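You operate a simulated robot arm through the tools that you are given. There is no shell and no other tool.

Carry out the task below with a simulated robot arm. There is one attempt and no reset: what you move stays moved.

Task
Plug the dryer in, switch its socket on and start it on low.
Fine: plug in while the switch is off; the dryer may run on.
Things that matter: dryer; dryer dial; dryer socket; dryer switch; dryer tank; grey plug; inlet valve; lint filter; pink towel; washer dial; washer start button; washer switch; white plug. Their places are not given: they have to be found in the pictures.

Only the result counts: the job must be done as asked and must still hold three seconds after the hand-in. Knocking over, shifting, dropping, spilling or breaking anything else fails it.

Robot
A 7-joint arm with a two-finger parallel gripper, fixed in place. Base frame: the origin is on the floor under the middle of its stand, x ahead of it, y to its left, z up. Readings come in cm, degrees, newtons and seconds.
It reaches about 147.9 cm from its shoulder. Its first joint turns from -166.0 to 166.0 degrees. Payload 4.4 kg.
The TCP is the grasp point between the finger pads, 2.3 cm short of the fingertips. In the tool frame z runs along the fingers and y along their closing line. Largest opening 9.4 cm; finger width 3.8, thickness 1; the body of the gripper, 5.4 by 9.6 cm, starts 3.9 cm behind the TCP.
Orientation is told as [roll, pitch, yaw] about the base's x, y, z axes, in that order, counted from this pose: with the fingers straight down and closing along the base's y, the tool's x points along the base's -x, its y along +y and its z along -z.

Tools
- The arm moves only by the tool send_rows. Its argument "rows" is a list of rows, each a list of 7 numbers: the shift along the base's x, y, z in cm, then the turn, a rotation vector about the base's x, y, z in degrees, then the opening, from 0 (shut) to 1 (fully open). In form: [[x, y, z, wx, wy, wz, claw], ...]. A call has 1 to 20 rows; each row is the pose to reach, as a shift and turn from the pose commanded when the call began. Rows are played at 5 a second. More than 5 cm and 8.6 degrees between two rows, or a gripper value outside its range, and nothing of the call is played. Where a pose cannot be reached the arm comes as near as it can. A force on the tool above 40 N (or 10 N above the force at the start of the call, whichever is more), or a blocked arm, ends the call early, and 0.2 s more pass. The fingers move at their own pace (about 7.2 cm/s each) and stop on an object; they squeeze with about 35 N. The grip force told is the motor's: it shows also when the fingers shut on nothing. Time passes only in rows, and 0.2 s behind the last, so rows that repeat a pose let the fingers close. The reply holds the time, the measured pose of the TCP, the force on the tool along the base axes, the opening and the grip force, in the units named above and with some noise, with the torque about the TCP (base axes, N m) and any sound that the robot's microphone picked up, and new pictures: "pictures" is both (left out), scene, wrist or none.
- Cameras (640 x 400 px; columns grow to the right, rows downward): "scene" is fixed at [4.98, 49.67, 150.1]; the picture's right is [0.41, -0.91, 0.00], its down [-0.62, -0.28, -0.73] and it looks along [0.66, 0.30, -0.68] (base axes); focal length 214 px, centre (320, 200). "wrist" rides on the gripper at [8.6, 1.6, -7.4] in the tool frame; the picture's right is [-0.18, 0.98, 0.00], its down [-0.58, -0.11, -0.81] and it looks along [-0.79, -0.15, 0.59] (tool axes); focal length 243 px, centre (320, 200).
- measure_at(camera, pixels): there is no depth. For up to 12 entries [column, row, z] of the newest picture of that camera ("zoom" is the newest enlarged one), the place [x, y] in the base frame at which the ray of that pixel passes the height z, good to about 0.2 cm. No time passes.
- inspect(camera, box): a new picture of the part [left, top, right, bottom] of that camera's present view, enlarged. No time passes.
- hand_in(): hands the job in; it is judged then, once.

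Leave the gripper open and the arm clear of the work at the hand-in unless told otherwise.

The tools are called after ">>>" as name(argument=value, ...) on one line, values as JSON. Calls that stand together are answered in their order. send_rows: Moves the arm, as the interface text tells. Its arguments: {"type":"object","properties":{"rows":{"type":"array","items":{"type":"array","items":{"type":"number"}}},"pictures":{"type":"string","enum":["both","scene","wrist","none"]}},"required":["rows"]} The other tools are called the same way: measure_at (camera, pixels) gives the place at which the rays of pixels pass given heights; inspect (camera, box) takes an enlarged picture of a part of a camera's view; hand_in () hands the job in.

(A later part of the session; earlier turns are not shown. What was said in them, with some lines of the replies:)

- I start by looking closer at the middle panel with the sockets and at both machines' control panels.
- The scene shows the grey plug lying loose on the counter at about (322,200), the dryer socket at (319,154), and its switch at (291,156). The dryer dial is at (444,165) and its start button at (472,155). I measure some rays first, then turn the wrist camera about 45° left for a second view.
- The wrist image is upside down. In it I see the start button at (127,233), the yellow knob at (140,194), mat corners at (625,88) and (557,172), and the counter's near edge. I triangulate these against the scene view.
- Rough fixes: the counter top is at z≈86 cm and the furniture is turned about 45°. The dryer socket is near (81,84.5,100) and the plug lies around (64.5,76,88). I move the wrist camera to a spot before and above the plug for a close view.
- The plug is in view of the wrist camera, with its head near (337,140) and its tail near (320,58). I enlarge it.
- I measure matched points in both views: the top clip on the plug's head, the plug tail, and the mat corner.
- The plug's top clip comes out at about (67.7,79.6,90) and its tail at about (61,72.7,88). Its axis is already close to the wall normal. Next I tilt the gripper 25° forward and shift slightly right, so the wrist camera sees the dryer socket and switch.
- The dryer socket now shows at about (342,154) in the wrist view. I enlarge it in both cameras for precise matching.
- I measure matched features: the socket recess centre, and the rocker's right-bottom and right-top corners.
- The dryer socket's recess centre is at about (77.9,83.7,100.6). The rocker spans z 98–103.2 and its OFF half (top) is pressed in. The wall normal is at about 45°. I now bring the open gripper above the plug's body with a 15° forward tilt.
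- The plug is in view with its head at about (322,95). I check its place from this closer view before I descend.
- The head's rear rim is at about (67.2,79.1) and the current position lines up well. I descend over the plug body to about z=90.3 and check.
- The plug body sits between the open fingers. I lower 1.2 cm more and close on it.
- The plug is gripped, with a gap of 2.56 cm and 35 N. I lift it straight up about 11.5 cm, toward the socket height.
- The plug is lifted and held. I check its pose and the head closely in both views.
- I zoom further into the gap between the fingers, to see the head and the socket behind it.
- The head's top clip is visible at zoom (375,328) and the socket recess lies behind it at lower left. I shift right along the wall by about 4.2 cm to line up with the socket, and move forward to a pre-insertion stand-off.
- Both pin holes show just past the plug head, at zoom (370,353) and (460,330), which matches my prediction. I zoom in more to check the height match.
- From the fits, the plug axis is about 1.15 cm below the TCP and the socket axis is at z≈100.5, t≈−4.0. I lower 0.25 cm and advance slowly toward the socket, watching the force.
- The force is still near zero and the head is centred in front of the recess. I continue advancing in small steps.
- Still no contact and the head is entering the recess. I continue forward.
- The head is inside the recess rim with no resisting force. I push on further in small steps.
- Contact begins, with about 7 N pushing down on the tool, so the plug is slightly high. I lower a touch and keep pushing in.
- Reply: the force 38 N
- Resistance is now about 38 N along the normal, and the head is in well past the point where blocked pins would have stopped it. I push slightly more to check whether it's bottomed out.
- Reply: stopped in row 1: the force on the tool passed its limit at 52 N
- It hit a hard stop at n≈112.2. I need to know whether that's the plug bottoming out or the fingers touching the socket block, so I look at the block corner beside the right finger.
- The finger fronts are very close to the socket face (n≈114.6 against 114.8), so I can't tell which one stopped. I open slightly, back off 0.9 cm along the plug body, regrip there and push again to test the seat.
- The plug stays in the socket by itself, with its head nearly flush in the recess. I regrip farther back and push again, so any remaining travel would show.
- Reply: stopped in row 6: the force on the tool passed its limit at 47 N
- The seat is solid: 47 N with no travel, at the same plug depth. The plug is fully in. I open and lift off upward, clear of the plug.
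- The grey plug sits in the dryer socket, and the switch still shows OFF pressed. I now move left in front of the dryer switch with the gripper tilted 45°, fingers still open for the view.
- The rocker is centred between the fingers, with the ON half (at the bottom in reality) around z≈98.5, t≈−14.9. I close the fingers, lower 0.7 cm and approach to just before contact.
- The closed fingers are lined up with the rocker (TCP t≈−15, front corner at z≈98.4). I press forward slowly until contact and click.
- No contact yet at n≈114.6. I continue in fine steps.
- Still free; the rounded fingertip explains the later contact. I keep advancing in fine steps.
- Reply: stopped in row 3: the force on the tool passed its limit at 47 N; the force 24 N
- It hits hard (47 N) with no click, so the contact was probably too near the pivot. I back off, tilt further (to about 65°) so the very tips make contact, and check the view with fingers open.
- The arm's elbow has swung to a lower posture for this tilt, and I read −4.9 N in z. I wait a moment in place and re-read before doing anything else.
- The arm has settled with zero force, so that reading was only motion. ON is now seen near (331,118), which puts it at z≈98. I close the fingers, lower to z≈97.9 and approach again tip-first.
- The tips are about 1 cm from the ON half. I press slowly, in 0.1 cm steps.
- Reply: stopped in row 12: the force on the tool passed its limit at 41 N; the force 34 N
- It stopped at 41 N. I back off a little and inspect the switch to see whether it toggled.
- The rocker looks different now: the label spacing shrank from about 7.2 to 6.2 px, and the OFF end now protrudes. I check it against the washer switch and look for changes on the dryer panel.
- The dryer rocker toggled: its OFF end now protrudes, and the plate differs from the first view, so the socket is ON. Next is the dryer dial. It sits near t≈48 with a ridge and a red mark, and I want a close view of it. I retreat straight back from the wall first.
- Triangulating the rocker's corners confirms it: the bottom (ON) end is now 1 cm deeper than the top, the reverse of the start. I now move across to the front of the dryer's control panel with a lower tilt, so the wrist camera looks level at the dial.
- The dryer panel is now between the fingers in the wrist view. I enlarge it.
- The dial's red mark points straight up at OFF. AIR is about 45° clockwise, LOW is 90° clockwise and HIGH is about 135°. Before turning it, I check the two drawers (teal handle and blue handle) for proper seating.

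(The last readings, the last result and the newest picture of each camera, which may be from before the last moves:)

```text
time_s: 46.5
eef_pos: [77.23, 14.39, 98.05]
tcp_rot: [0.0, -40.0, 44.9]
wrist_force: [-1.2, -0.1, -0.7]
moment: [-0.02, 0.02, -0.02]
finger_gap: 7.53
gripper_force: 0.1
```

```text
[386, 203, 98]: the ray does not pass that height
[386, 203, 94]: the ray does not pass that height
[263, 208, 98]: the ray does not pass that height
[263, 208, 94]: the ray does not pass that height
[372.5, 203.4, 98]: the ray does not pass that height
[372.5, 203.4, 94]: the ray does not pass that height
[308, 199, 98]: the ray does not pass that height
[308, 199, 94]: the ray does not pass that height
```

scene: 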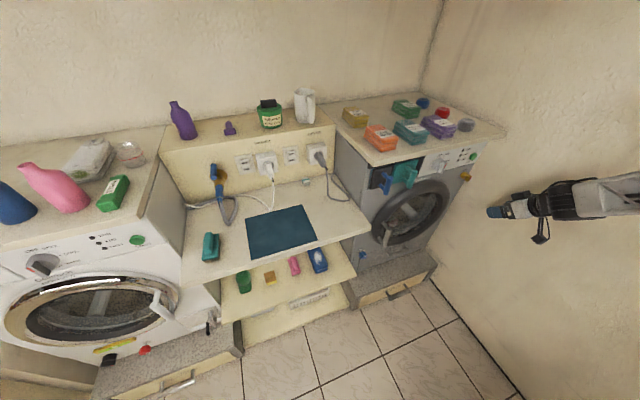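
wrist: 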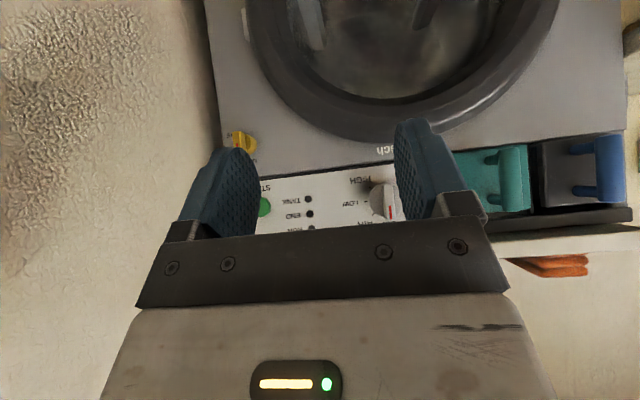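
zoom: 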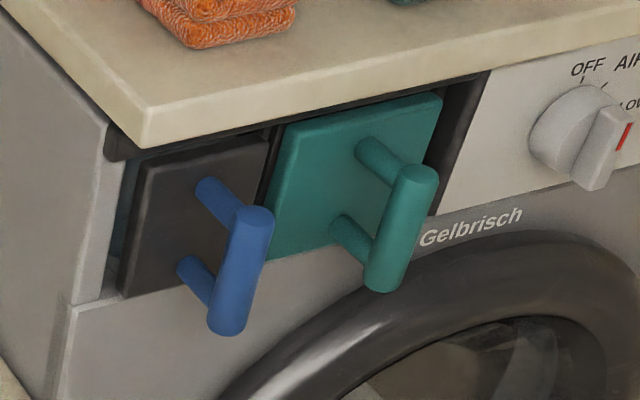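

Both drawers look seated, and no lamp is lit. From both views the dial centre is at about n=90.4 (panel), t=38.8, z=101.3, and its ridge sticks out to about n≈87. I turn the gripper to point horizontally at the dial, fingers open.

>>> send_rows(rows=[[0.2, 1.1, 0.4, 4, -4, 0, 0.6], [0.4, 2.2, 0.8, 8, -8, 0, 0.6], [0.6, 3.3, 1.2, 12, -12, 0, 0.6], [0.8, 4.4, 1.6, 16, -16, 0, 0.6], [1.0, 5.5, 2.0, 20, -20, 0, 0.6], [1.2, 6.6, 2.4, 24, -24, 0, 0.6], [1.4, 7.7, 2.8, 28, -28, 0, 0.6], [1.6, 8.8, 3.1, 32, -32, 0, 0.6], [1.84, 9.76, 3.25, 35.36, -35.36, 0, 0.6], [1.84, 9.76, 3.25, 35.36, -35.36, 0, 0.6], [1.84, 9.76, 3.25, 35.36, -35.36, 0, 0.6]])

>>> inspect(camera="wrist", box=[220, 40, 420, 200])

```text
time_s: 48.9
eef_pos: [79.18, 24.26, 101.25]
tcp_rot: [40.1, -89.8, 4.7]
wrist_force: [0.2, -0.2, 0.9]
moment: [0.01, 0.01, 0.0]
finger_gap: 5.64
gripper_force: 0.2
```

scene: 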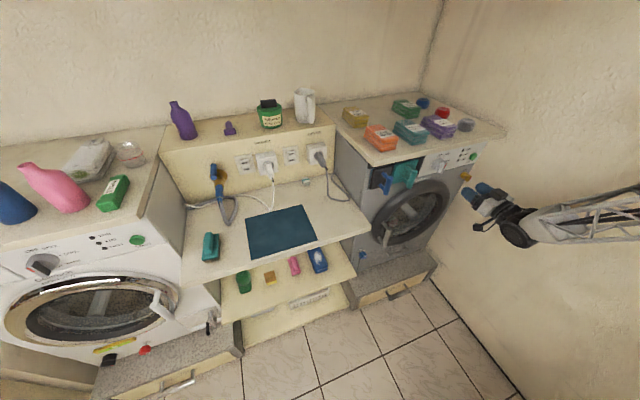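
wrist: 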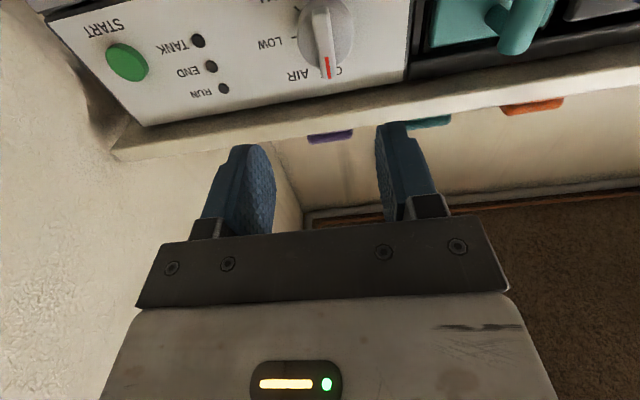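

```text
2.50 times, centred on (320, 120) of wrist
```

zoom: 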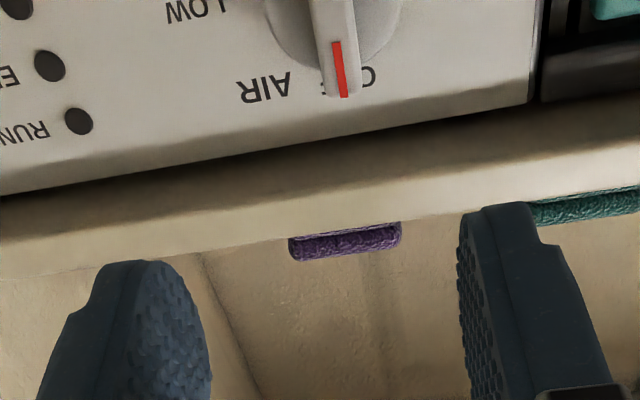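

The dial's ridge hangs into view at (328,50) with its red end at (327,70). I use the exact ray tool on both cameras to pin down the lamps, start button and dial.

>>> measure_at(camera="wrist", pixels=[[198, 41, 99], [198, 41, 103], [224, 89, 102], [224, 89, 106], [127, 63, 99], [127, 63, 103], [328, 78, 101], [328, 78, 105], [294, 38, 99], [294, 38, 103]])

>>> measure_at(camera="scene", pixels=[[457.9, 160.5, 99], [457.9, 160.5, 103], [463.1, 150.4, 102], [463.1, 150.4, 106], [473.3, 156.5, 99], [473.3, 156.5, 103], [446.2, 163.5, 101], [446.2, 163.5, 105]])

>>> inspect(camera="wrist", box=[90, 0, 410, 110])

```text
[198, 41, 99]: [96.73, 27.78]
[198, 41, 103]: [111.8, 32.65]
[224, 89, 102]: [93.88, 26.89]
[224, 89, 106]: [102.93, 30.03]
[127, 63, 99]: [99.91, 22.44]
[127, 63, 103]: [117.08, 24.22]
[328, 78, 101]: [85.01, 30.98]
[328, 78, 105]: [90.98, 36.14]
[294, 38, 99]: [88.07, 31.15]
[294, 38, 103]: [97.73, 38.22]
```

```text
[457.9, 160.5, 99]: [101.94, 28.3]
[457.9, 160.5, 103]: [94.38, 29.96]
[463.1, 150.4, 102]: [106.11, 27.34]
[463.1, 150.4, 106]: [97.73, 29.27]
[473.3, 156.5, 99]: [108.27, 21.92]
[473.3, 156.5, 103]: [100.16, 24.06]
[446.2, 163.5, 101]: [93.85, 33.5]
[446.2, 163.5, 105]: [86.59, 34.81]
```

```text
2.00 times, centred on (250, 55) of wrist
```

zoom: 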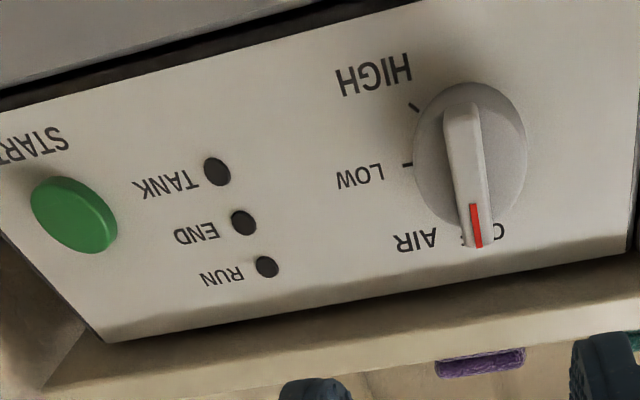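

Exact fixes: panel plane n≈91.3, start button at (105.6,22.8,100.3), dial centre t≈38.6, z≈101.3, and ridge front n≈87.3. I advance with open fingers to straddle the ridge.

>>> send_rows(rows=[[2, 2.1, 0, 0, 0, 0, 0.6], [4, 4.2, 0, 0, 0, 0, 0.6], [6, 6.2, 0, 0, 0, 0, 0.6], [7.2, 7.4, 0, 0, 0, 0, 0.6], [8.2, 8.45, 0, 0, 0, 0, 0.6], [8.2, 8.45, 0, 0, 0, 0, 0.6]])

>>> inspect(camera="wrist", box=[210, 60, 430, 220])

>>> inspect(camera="scene", box=[400, 130, 500, 200])

```text
time_s: 50.3
eef_pos: [87.37, 32.49, 101.26]
tcp_rot: [32.7, -89.9, 12.2]
wrist_force: [-0.2, -0.6, -0.1]
moment: [-0.02, -0.01, -0.01]
finger_gap: 5.66
gripper_force: 0.0
```

scene: 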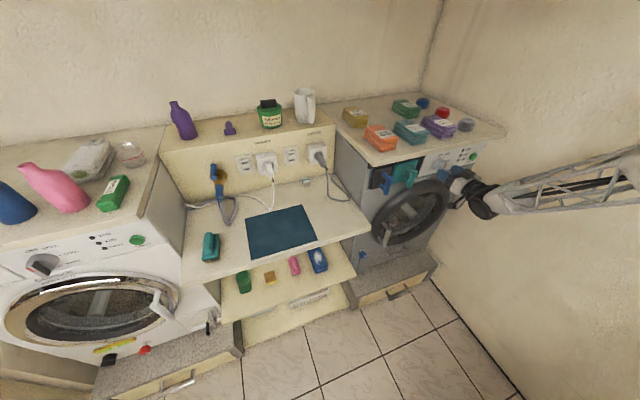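
wrist: 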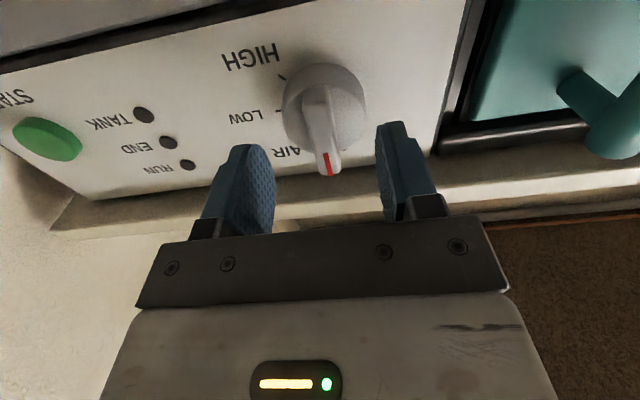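

```text
2.50 times, centred on (320, 140) of wrist
```

zoom: 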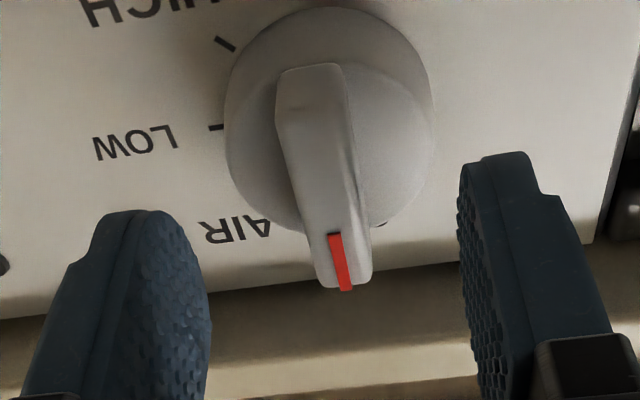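

```text
5.71 times, centred on (450, 165) of scene
```

zoom: 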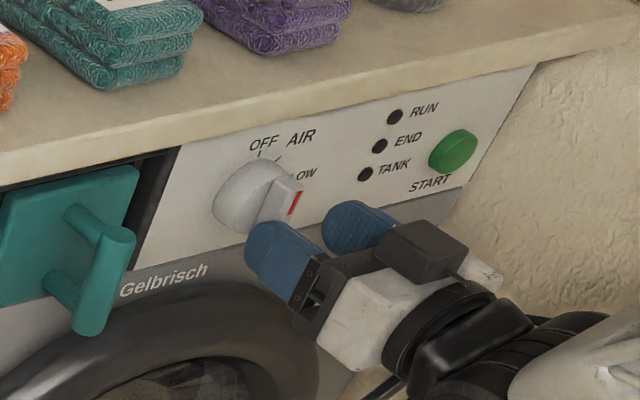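

The ridge is centred between the pads (t≈38.7, centre z≈101.25). I advance 1.5 cm more and close on the ridge.

>>> send_rows(rows=[[0.5, 0.6, 0, 0, 0, 0, 0.6], [1.0, 1.12, 0, 0, 0, 0, 0.6], [1.0, 1.12, 0, 0, 0, 0, 0.4], [1.0, 1.12, 0, 0, 0, 0, 0.2], [1.0, 1.12, 0, 0, 0, 0, 0], [1.0, 1.12, 0, 0, 0, 0, 0], [1.0, 1.12, 0, 0, 0, 0, 0]])

>>> inspect(camera="wrist", box=[210, 60, 430, 220])

>>> inspect(camera="scene", box=[400, 130, 500, 200])

```text
time_s: 52.1
eef_pos: [88.19, 33.79, 101.11]
tcp_rot: [33.2, -89.9, 11.9]
wrist_force: [-9.7, 5.3, 4.8]
moment: [-0.15, 0.15, 0.25]
finger_gap: 1.38
gripper_force: 44.9
stopped in row 7: the force on the tool passed its limit at 41 N (the readings are from after the stop); the commanded pose is now the measured one
```

scene: 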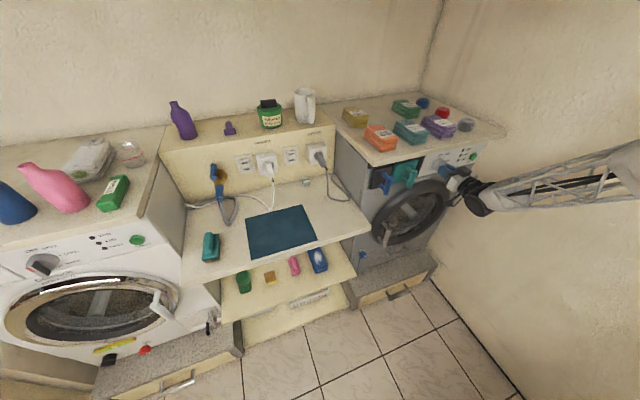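
wrist: 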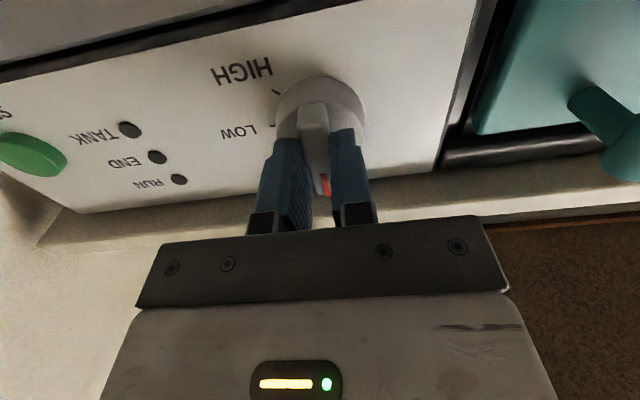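

```text
2.50 times, centred on (320, 140) of wrist
```

zoom: 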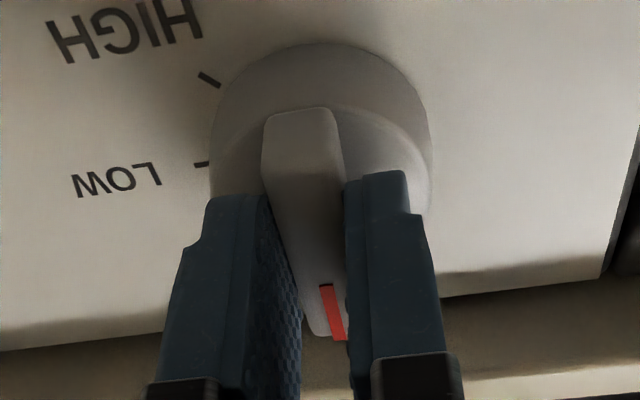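

```text
5.71 times, centred on (450, 165) of scene
```

zoom: 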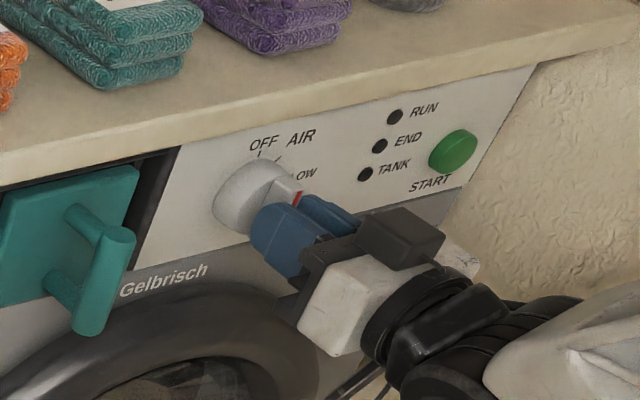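

The ridge is gripped (gap 1.38 cm). I turn clockwise about the dial axis, the first 42° in small steps.

>>> send_rows(rows=[[0, 0, 0, 3.5, 3.5, 0, 0], [0, 0, 0, 7.5, 7.5, 0, 0], [0, 0, 0, 11.5, 11.5, 0, 0], [0, 0, 0, 15.5, 15.5, 0, 0], [0, 0, 0, 19.5, 19.5, 0, 0], [0, 0, 0, 23.5, 23.5, 0, 0], [0, 0, 0, 27.5, 27.5, 0, 0], [0, 0, 0, 30, 30, 0, 0]])

>>> inspect(camera="scene", box=[400, 130, 500, 200])

```text
time_s: 53.1
eef_pos: [88.14, 33.63, 101.28]
tcp_rot: [89.8, -69.5, -44.7]
wrist_force: [-12.9, 1.3, 5.9]
moment: [-0.03, 0.0, 0.28]
finger_gap: 1.4
gripper_force: 45.1
stopped in row 4: the force on the tool passed its limit at 41 N (the readings are from after the stop); the commanded pose is now the measured one
```

scene: 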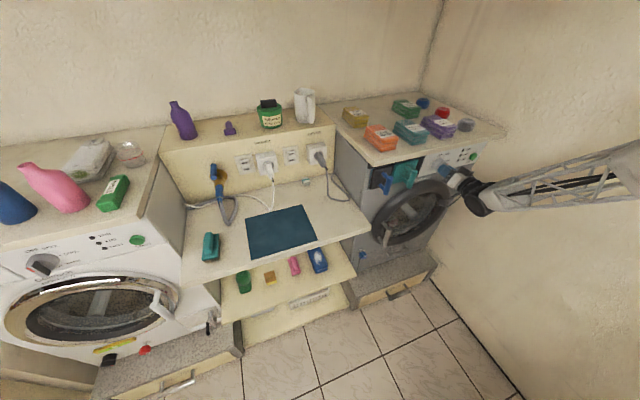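
wrist: 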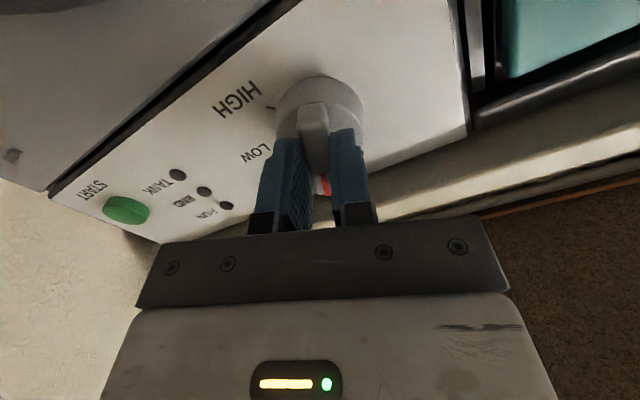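

```text
5.71 times, centred on (450, 165) of scene
```

zoom: 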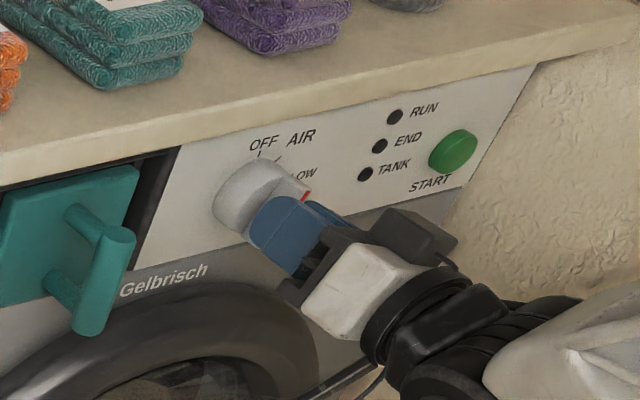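

It turned about 20° and then a side load stopped the call. I loosen the grip slightly (a small clearance avoids side forces), back off 0.15 cm and keep turning.

>>> send_rows(rows=[[-0.1, -0.1, 0, 0, 0, 0, 0.17], [-0.1, -0.1, 0, 0, 0, 0, 0.17], [-0.1, -0.1, 0, 4, 4, 0, 0.17], [-0.1, -0.1, 0, 8, 8, 0, 0.17], [-0.1, -0.1, 0, 12, 12, 0, 0.17], [-0.1, -0.1, 0, 16, 16, 0, 0.17], [-0.1, -0.1, 0, 20, 20, 0, 0.17], [-0.1, -0.1, 0, 20, 20, 0, 0.17]])

>>> inspect(camera="scene", box=[400, 130, 500, 200])

>>> inspect(camera="wrist", box=[210, 60, 430, 220])

```text
time_s: 54.9
eef_pos: [88.01, 33.66, 101.29]
tcp_rot: [90.0, -41.0, -44.8]
wrist_force: [-1.0, 0.4, 0.9]
moment: [-0.04, -0.02, -0.01]
finger_gap: 1.63
gripper_force: 0.0
```

scene: 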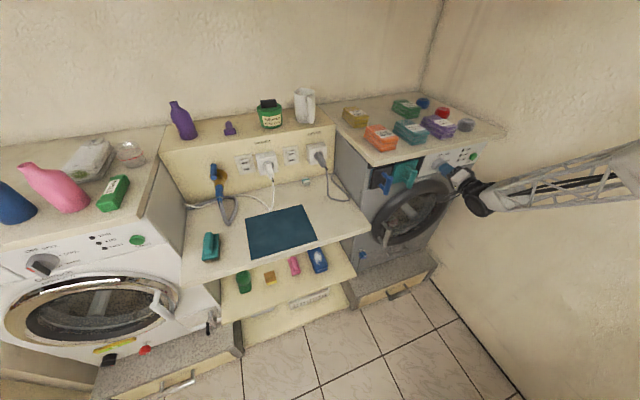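
wrist: 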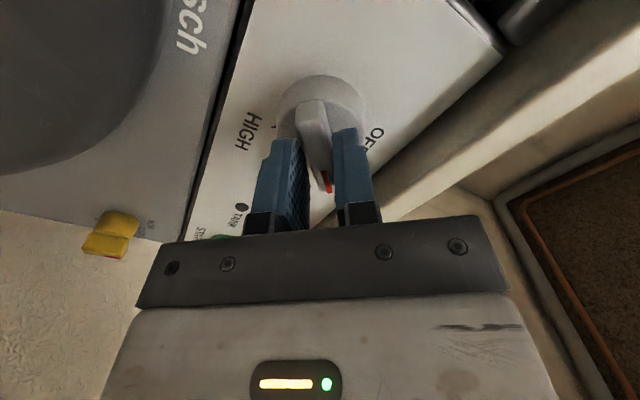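

```text
5.71 times, centred on (450, 165) of scene
```

zoom: 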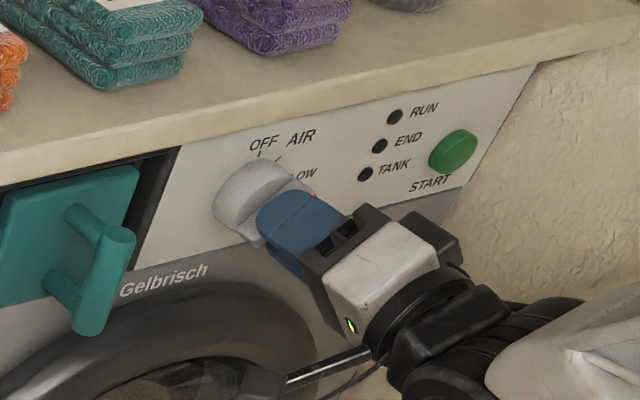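

```text
2.50 times, centred on (320, 140) of wrist
```

zoom: 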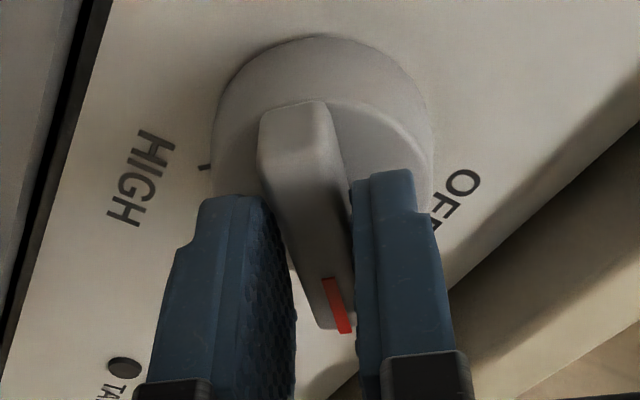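

It moves smoothly with little force now, at about 49°. I continue turning to about 92°.

>>> send_rows(rows=[[0, 0, 0, 4, 4, 0, 0.17], [0, 0, 0, 8, 8, 0, 0.17], [0, 0, 0, 12, 12, 0, 0.17], [0, 0, 0, 16, 16, 0, 0.17], [0, 0, 0, 20, 20, 0, 0.17], [0, 0, 0, 24, 24, 0, 0.17], [0, 0, 0, 28, 28, 0, 0.17], [0, 0, 0, 30.5, 30.5, 0, 0.17], [0, 0, 0, 30.5, 30.5, 0, 0.17]])

>>> inspect(camera="scene", box=[400, 130, 500, 200])

>>> inspect(camera="wrist", box=[210, 60, 430, 220])

```text
time_s: 56.9
eef_pos: [88.25, 33.62, 101.31]
tcp_rot: [90.1, 2.1, -44.9]
wrist_force: [-0.4, -0.1, 0.3]
moment: [-0.02, -0.03, -0.02]
finger_gap: 1.62
gripper_force: 0.9
```

scene: 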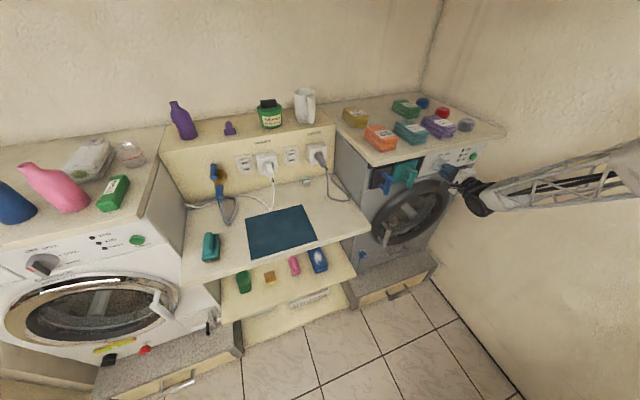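
wrist: 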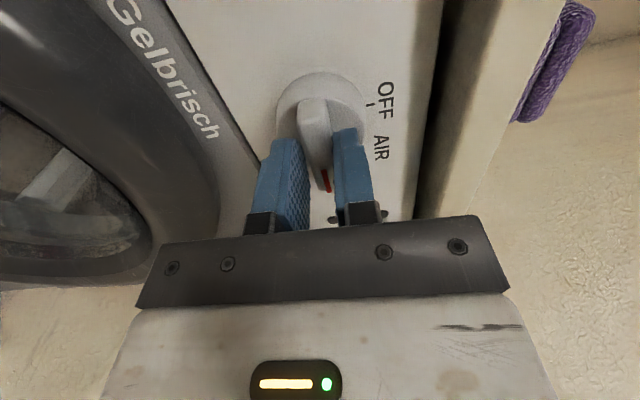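

```text
5.71 times, centred on (450, 165) of scene
```

zoom: 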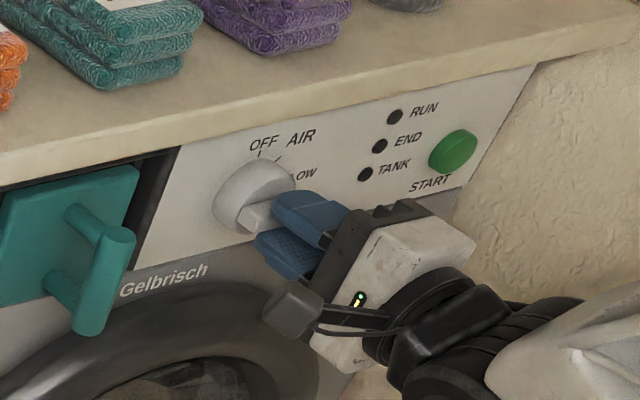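

```text
2.50 times, centred on (320, 140) of wrist
```

zoom: 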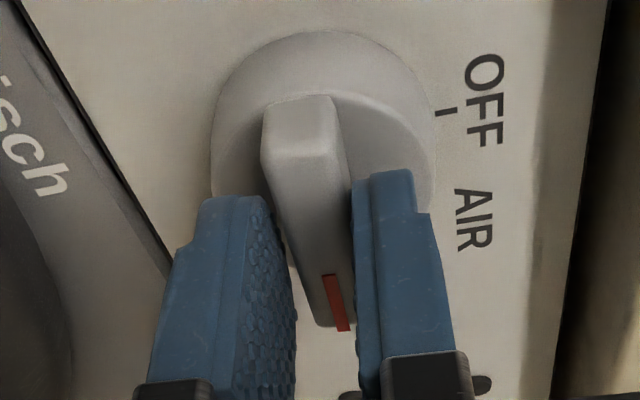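

The turn is complete at about 92° with hardly any load, and the ridge is lined up with the fingers. I open, back straight off and look at the dial.

>>> send_rows(rows=[[0, 0, 0, 0, 0, 0, 0.25], [0, 0, 0, 0, 0, 0, 0.3], [-0.7, -0.7, 0, 0, 0, 0, 0.3], [-2, -2, 0, 0, 0, 0, 0.3], [-4.5, -4.5, 0, 0, 0, 0, 0.3], [-7.5, -7.5, 0, 0, 0, 0, 0.3], [-9, -9, 0, 0, 0, 0, 0.3], [-9, -9, 0, 0, 0, 0, 0.3]])

>>> inspect(camera="scene", box=[420, 140, 484, 180])

>>> inspect(camera="wrist", box=[210, 0, 430, 160])

```text
time_s: 58.7
eef_pos: [78.94, 24.6, 101.09]
tcp_rot: [90.1, 2.0, -45.0]
wrist_force: [0.9, 0.4, -0.9]
moment: [-0.01, -0.02, 0.01]
finger_gap: 2.82
gripper_force: 0.0
```

scene: 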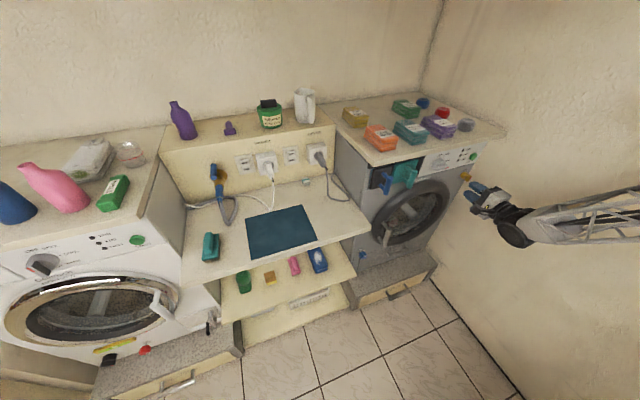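
wrist: 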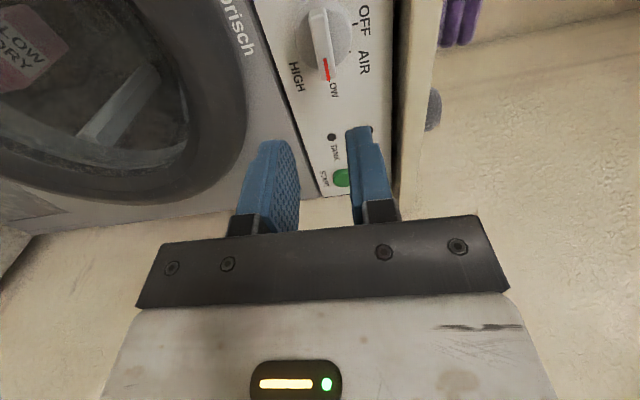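

```text
10.00 times, centred on (452, 160) of scene
```

zoom: 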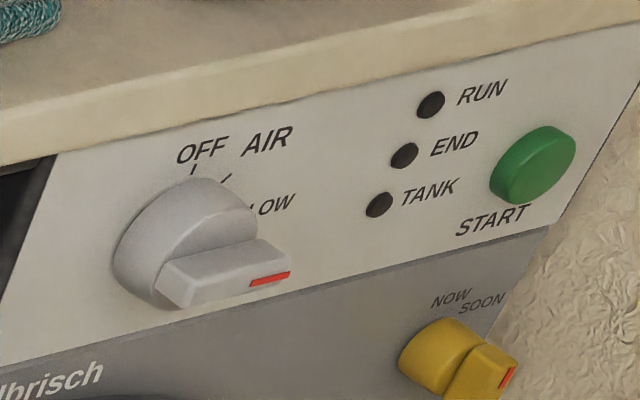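

```text
2.50 times, centred on (320, 80) of wrist
```

zoom: 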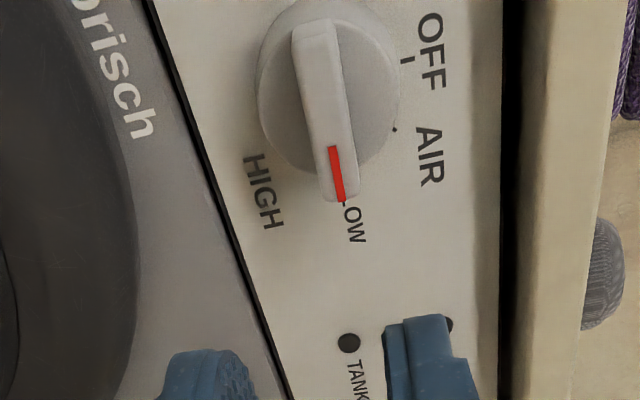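

The dial's red mark now points exactly at LOW (tip at t≈40.9, z≈101.3, level with the centre). Before pressing START, I check the yellow NOW/SOON knob and the lamps closely.

>>> inspect(camera="scene", box=[452, 163, 484, 183])

>>> inspect(camera="scene", box=[450, 145, 482, 165])

```text
16.00 times, centred on (468, 173) of scene
```

zoom: 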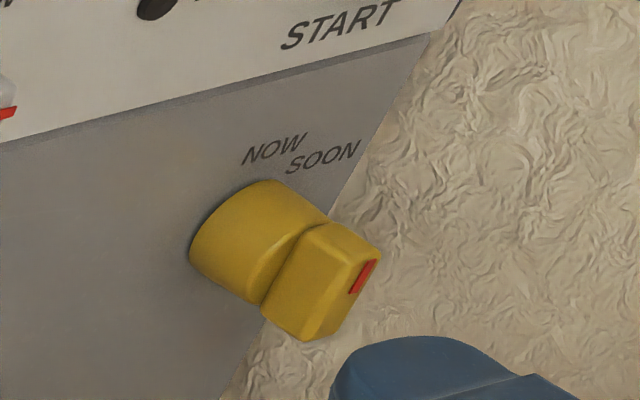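

```text
16.00 times, centred on (466, 155) of scene
```

zoom: 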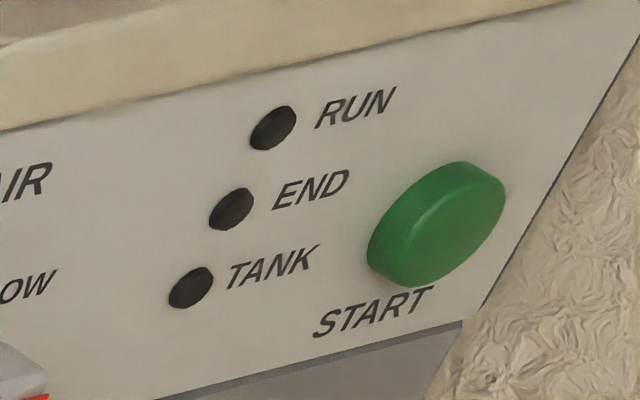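

The lamps are dark. The yellow NOW/SOON knob could be a start delay and I can't tell its setting from here, so I go round for a frontal view. First I roll the wrist back while moving away and to the right.

>>> send_rows(rows=[[0.2, -1.1, -0.2, -5.4, -5.4, 0, 0.3], [0.5, -2.2, -0.4, -10.8, -10.8, 0, 0.3], [0.8, -3.3, -0.6, -16.2, -16.2, 0, 0.3], [1.0, -4.4, -0.8, -21.6, -21.6, 0, 0.3], [1.3, -5.5, -1.0, -27, -27, 0, 0.3], [1.5, -6.6, -1.2, -32.4, -32.4, 0, 0.3], [1.8, -7.7, -1.4, -37.8, -37.8, 0, 0.3], [2.1, -8.8, -1.5, -43.2, -43.2, 0, 0.3], [2.3, -9.9, -1.6, -48.6, -48.6, 0, 0.3], [2.6, -11, -1.7, -54, -54, 0, 0.3], [2.8, -12.1, -1.8, -59.5, -59.5, 0, 0.3], [3.1, -13.3, -2, -65, -65, 0, 0.3], [3.1, -13.3, -2, -65, -65, 0, 0.3]], pictures="wrist")

```text
time_s: 61.5
eef_pos: [82.06, 11.22, 99.28]
tcp_rot: [19.2, -90.0, 25.8]
wrist_force: [0.4, -0.8, -0.3]
moment: [0.02, 0.03, -0.05]
finger_gap: 2.84
gripper_force: 0.1
```

wrist: 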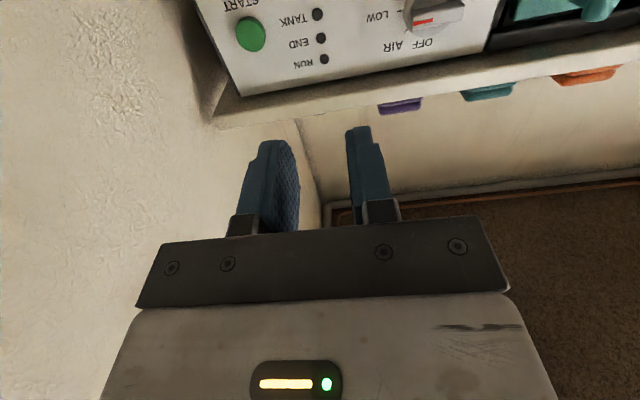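

Next I tilt the gripper back down by about 45°, so the camera looks level at the yellow knob and start button.

>>> send_rows(rows=[[0, 0, 0, -5.3, 5.3, 0, 0.8], [0, 0, 0, -10.6, 10.6, 0, 0.8], [0, 0, 0, -15.9, 15.9, 0, 0.8], [0, 0, 0, -21.2, 21.2, 0, 0.8], [0, 0, 0, -26.5, 26.5, 0, 0.8], [0, 0, 0, -31.8, 31.8, 0, 0.8], [0, 0, 0, -31.8, 31.8, 0, 0.8]], pictures="both")

>>> inspect(camera="wrist", box=[230, 90, 430, 220])

```text
time_s: 63.1
eef_pos: [82.26, 11.41, 99.11]
tcp_rot: [0.2, -44.9, 44.8]
wrist_force: [1.1, -0.8, -0.1]
moment: [-0.02, 0.0, 0.02]
finger_gap: 7.5
gripper_force: 0.1
```

scene: 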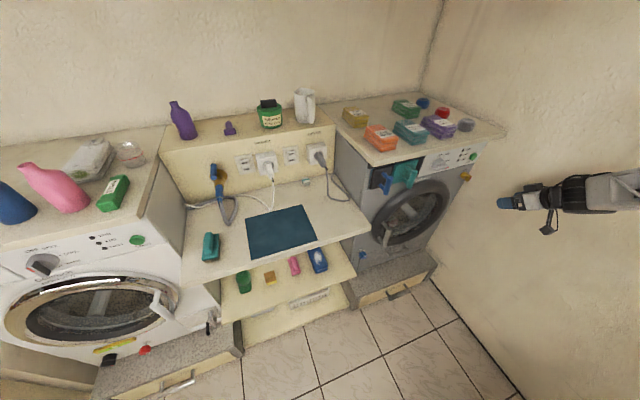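
wrist: 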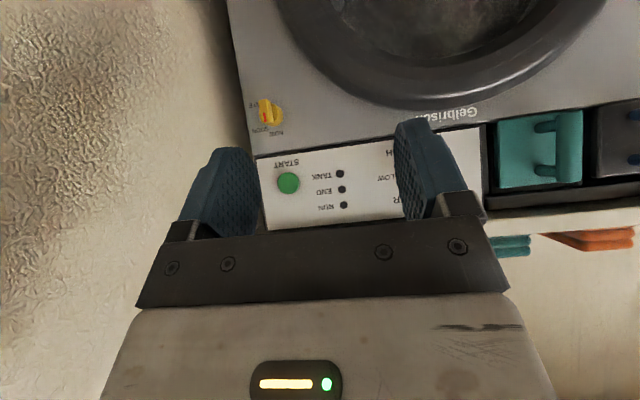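

```text
3.08 times, centred on (330, 155) of wrist
```

zoom: 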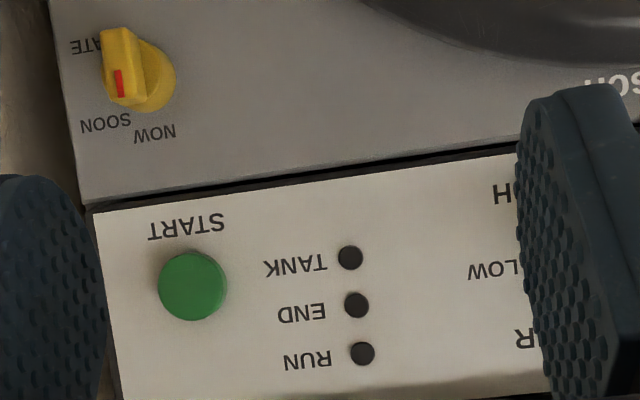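

The yellow knob is now visible near (265,112), with labels NOW, SOON and one ending in "…ATE". I enlarge it.

>>> inspect(camera="wrist", box=[240, 85, 304, 145])

```text
6.67 times, centred on (272, 115) of wrist
```

zoom: 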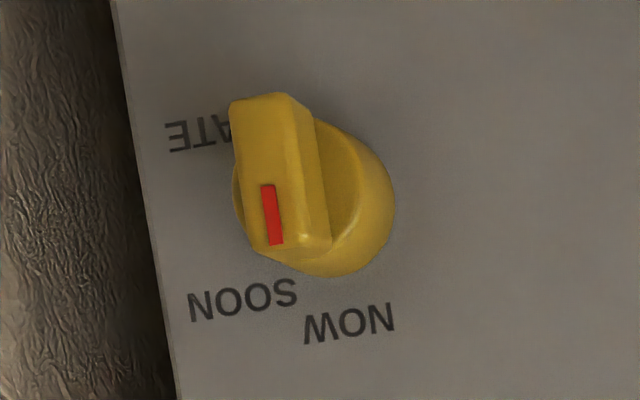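

The yellow knob points straight up at NOW, so there's no delay. START is at t≈58.4, z≈100.3. I close the fingers, tilt to 65° and move in front of START.

>>> send_rows(rows=[[3.1, 0.8, 0.2, 3, -3, 0, 0.4], [6.2, 1.6, 0.4, 6, -6, 0, 0], [9.3, 2.4, 0.7, 9, -9, 0, 0], [12.4, 3.2, 0.9, 12, -12, 0, 0], [15.6, 3.89, 1.1, 14.1, -14.1, 0, 0], [15.6, 3.89, 1.1, 14.1, -14.1, 0, 0], [15.6, 3.89, 1.1, 14.1, -14.1, 0, 0]])

>>> inspect(camera="scene", box=[430, 130, 530, 200])

>>> inspect(camera="wrist", box=[230, 80, 430, 220])

```text
time_s: 64.7
eef_pos: [97.8, 15.28, 100.21]
tcp_rot: [0.5, -64.8, 44.7]
wrist_force: [0.4, 0.0, 0.1]
moment: [-0.03, 0.0, -0.01]
finger_gap: 0.01
gripper_force: 35.2
```

scene: 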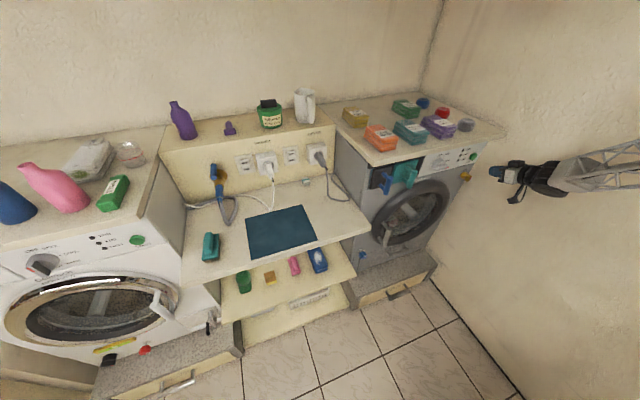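
wrist: 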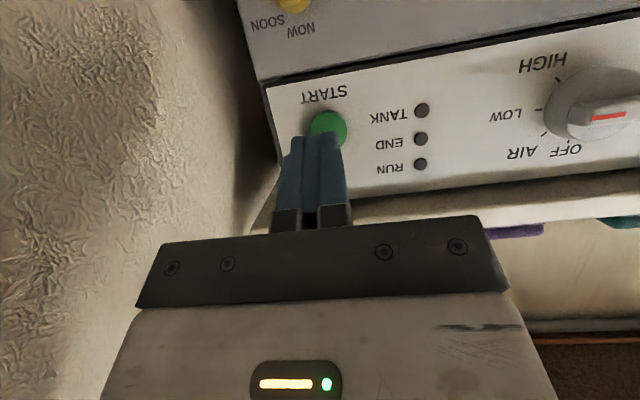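

```text
5.71 times, centred on (480, 165) of scene
```

zoom: 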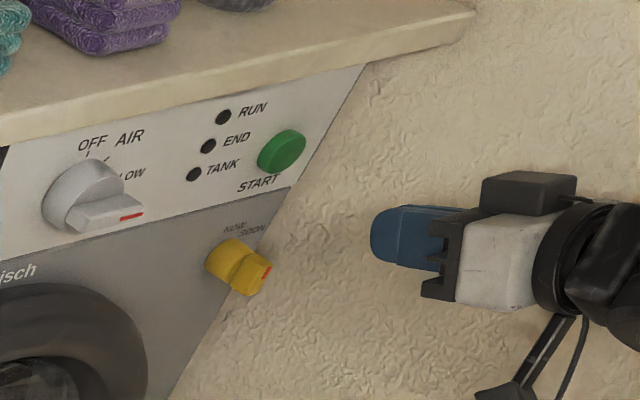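

```text
2.86 times, centred on (330, 150) of wrist
```

zoom: 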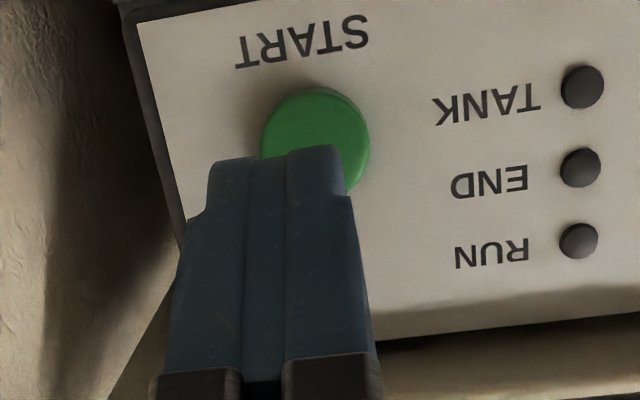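

The tips line up with START (t≈58.4, z≈100.1). I approach and then press in fine steps.

>>> send_rows(rows=[[1.5, 1.5, 0, 0, 0, 0, 0], [3, 3, 0, 0, 0, 0, 0], [4.2, 4.2, 0, 0, 0, 0, 0], [5.0, 5.0, 0, 0, 0, 0, 0], [5.2, 5.2, 0, 0, 0, 0, 0], [5.35, 5.35, 0, 0, 0, 0, 0], [5.5, 5.5, 0, 0, 0, 0, 0], [5.65, 5.65, 0, 0, 0, 0, 0], [5.65, 5.65, 0, 0, 0, 0, 0]])

>>> inspect(camera="wrist", box=[230, 80, 430, 220])

>>> inspect(camera="scene", box=[430, 130, 530, 200])

```text
time_s: 66.7
eef_pos: [103.46, 20.9, 100.3]
tcp_rot: [0.4, -64.8, 44.7]
wrist_force: [-2.2, -1.5, 1.4]
moment: [0.02, -0.02, -0.01]
finger_gap: 0.0
gripper_force: 35.1
heard: click
```

scene: 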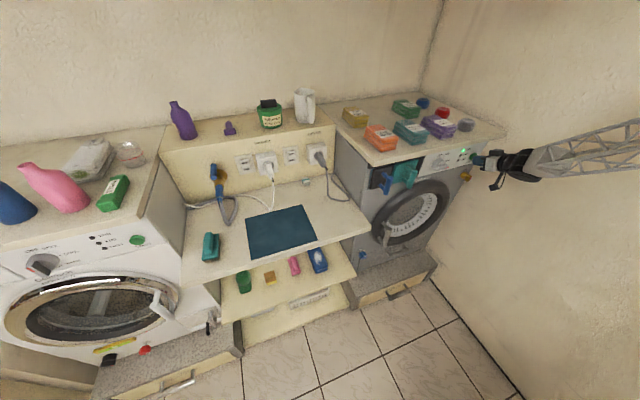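
wrist: 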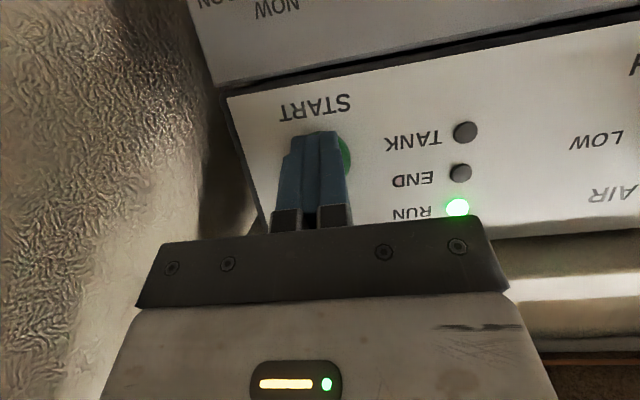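

```text
2.86 times, centred on (330, 150) of wrist
```

zoom: 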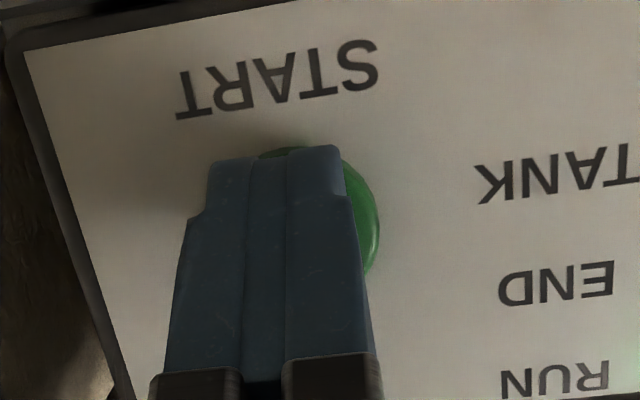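

```text
5.71 times, centred on (480, 165) of scene
```

zoom: 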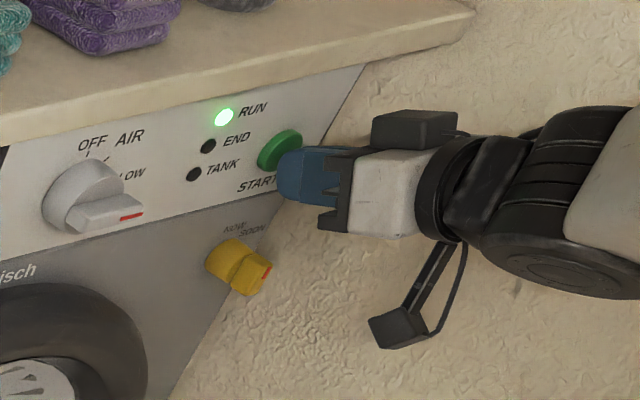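

I heard a click and the RUN lamp lit green, so the dryer runs on LOW. I back straight off, open the gripper and move clear.

>>> send_rows(rows=[[-1, -1, 0, 0, 0, 0, 0], [-3.5, -3.5, 0, 0, 0, 0, 0], [-6.5, -6.5, 0, 0, 0, 0, 0], [-9.5, -9.5, 0, 0, 0, 0, 0.5], [-12.5, -12.5, 0, 0, 0, 0, 1], [-15.5, -15.5, 0, 0, 0, 0, 1], [-18.5, -17.5, 1, 0, 0, 0, 1], [-21.5, -18.5, 2, 0, 0, 0, 1], [-24.5, -19, 3, 0, 0, 0, 1], [-27.5, -19, 4, 0, 0, 0, 1], [-30, -19, 5, 0, 0, 0, 1], [-30, -19, 5, 0, 0, 0, 1], [-30, -19, 5, 0, 0, 0, 1]])

>>> inspect(camera="scene", box=[360, 120, 500, 210])

>>> inspect(camera="scene", box=[220, 130, 380, 230])

```text
time_s: 69.5
eef_pos: [73.42, 1.82, 105.34]
tcp_rot: [0.4, -64.8, 44.7]
wrist_force: [0.4, 0.2, 0.1]
moment: [0.02, 0.0, -0.01]
finger_gap: 9.37
gripper_force: 0.0
```

scene: 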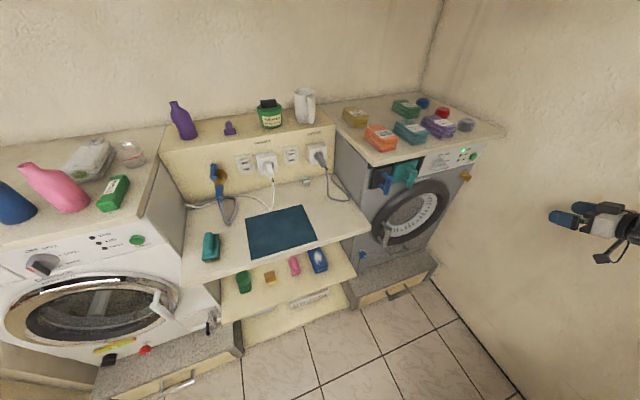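
wrist: 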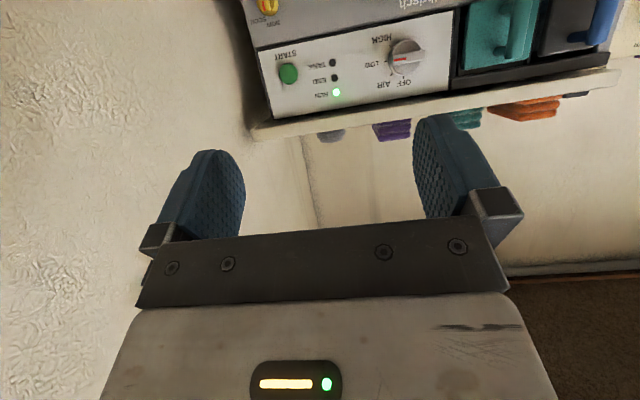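

```text
4.44 times, centred on (430, 165) of scene
```

zoom: 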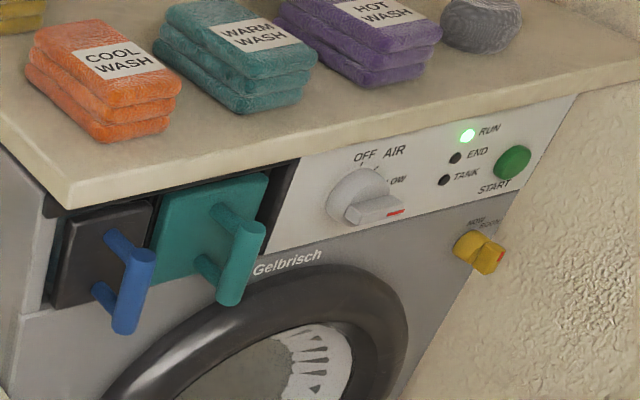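

```text
4.00 times, centred on (300, 180) of scene
```

zoom: 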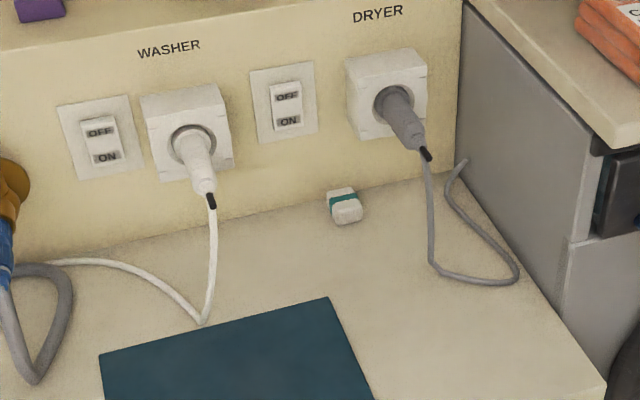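

RUN stays lit with the dial on LOW, the plug is in and the switch is on. Everything else is unchanged. I wait a few seconds to make sure it keeps running.

>>> send_rows(rows=[[0, 0, 0, 0, 0, 0, 1], [0, 0, 0, 0, 0, 0, 1], [0, 0, 0, 0, 0, 0, 1], [0, 0, 0, 0, 0, 0, 1], [0, 0, 0, 0, 0, 0, 1], [0, 0, 0, 0, 0, 0, 1], [0, 0, 0, 0, 0, 0, 1], [0, 0, 0, 0, 0, 0, 1], [0, 0, 0, 0, 0, 0, 1], [0, 0, 0, 0, 0, 0, 1], [0, 0, 0, 0, 0, 0, 1], [0, 0, 0, 0, 0, 0, 1], [0, 0, 0, 0, 0, 0, 1], [0, 0, 0, 0, 0, 0, 1], [0, 0, 0, 0, 0, 0, 1]])

>>> inspect(camera="scene", box=[360, 120, 500, 210])

```text
time_s: 72.7
eef_pos: [73.39, 1.74, 105.34]
tcp_rot: [0.3, -64.8, 44.8]
wrist_force: [-0.2, 0.2, -0.3]
moment: [-0.01, -0.01, 0.05]
finger_gap: 9.41
gripper_force: 0.0
```

scene: 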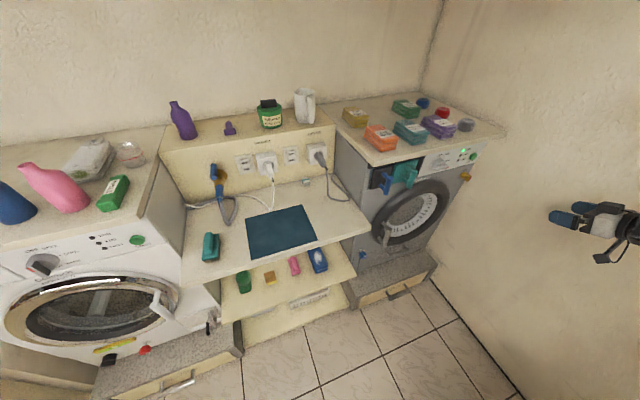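
wrist: 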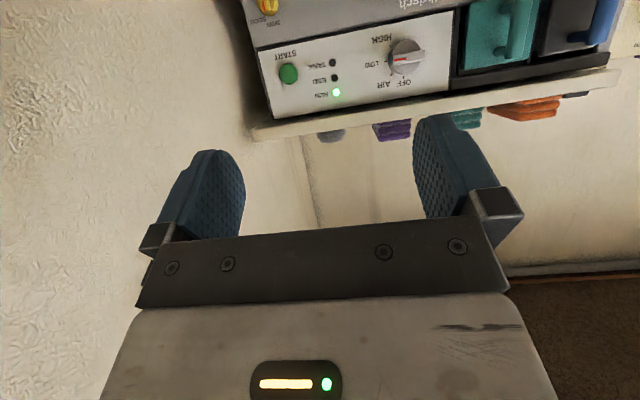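

```text
4.44 times, centred on (430, 165) of scene
```

zoom: 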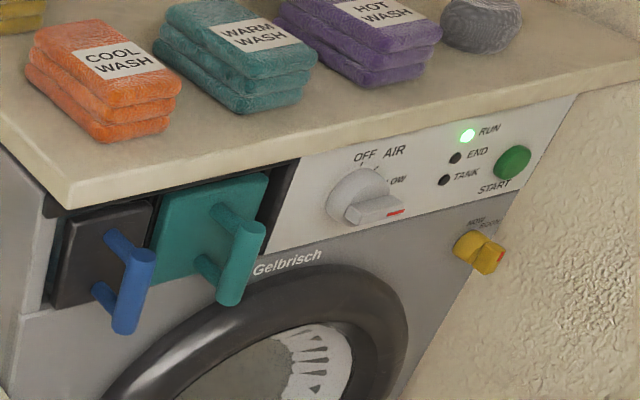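

The dryer has kept running for more than three seconds with RUN lit and the dial on LOW. The grey plug is seated, the gripper is open and the arm is clear, so I hand in.

>>> hand_in()

```text
The job is handed in.
```

The dryer is plugged in, its socket is switched on, and it is running on low. I've handed the job in; no verdict came back, only that it was received.

- **Plug:** the grey plug is fully seated in the dryer socket. It did not move when I pushed it again with about 47 N.
- **Switch:** the dryer rocker now has its ON end pressed in. I plugged in while it was still off.
- **Dial and start:** the dial points at LOW. The start button clicked, the green RUN lamp came on, and it was still lit about six seconds later.

The TANK and END lamps stayed dark, and nothing else was moved or knocked. The gripper is open and the arm is clear of the dryer.
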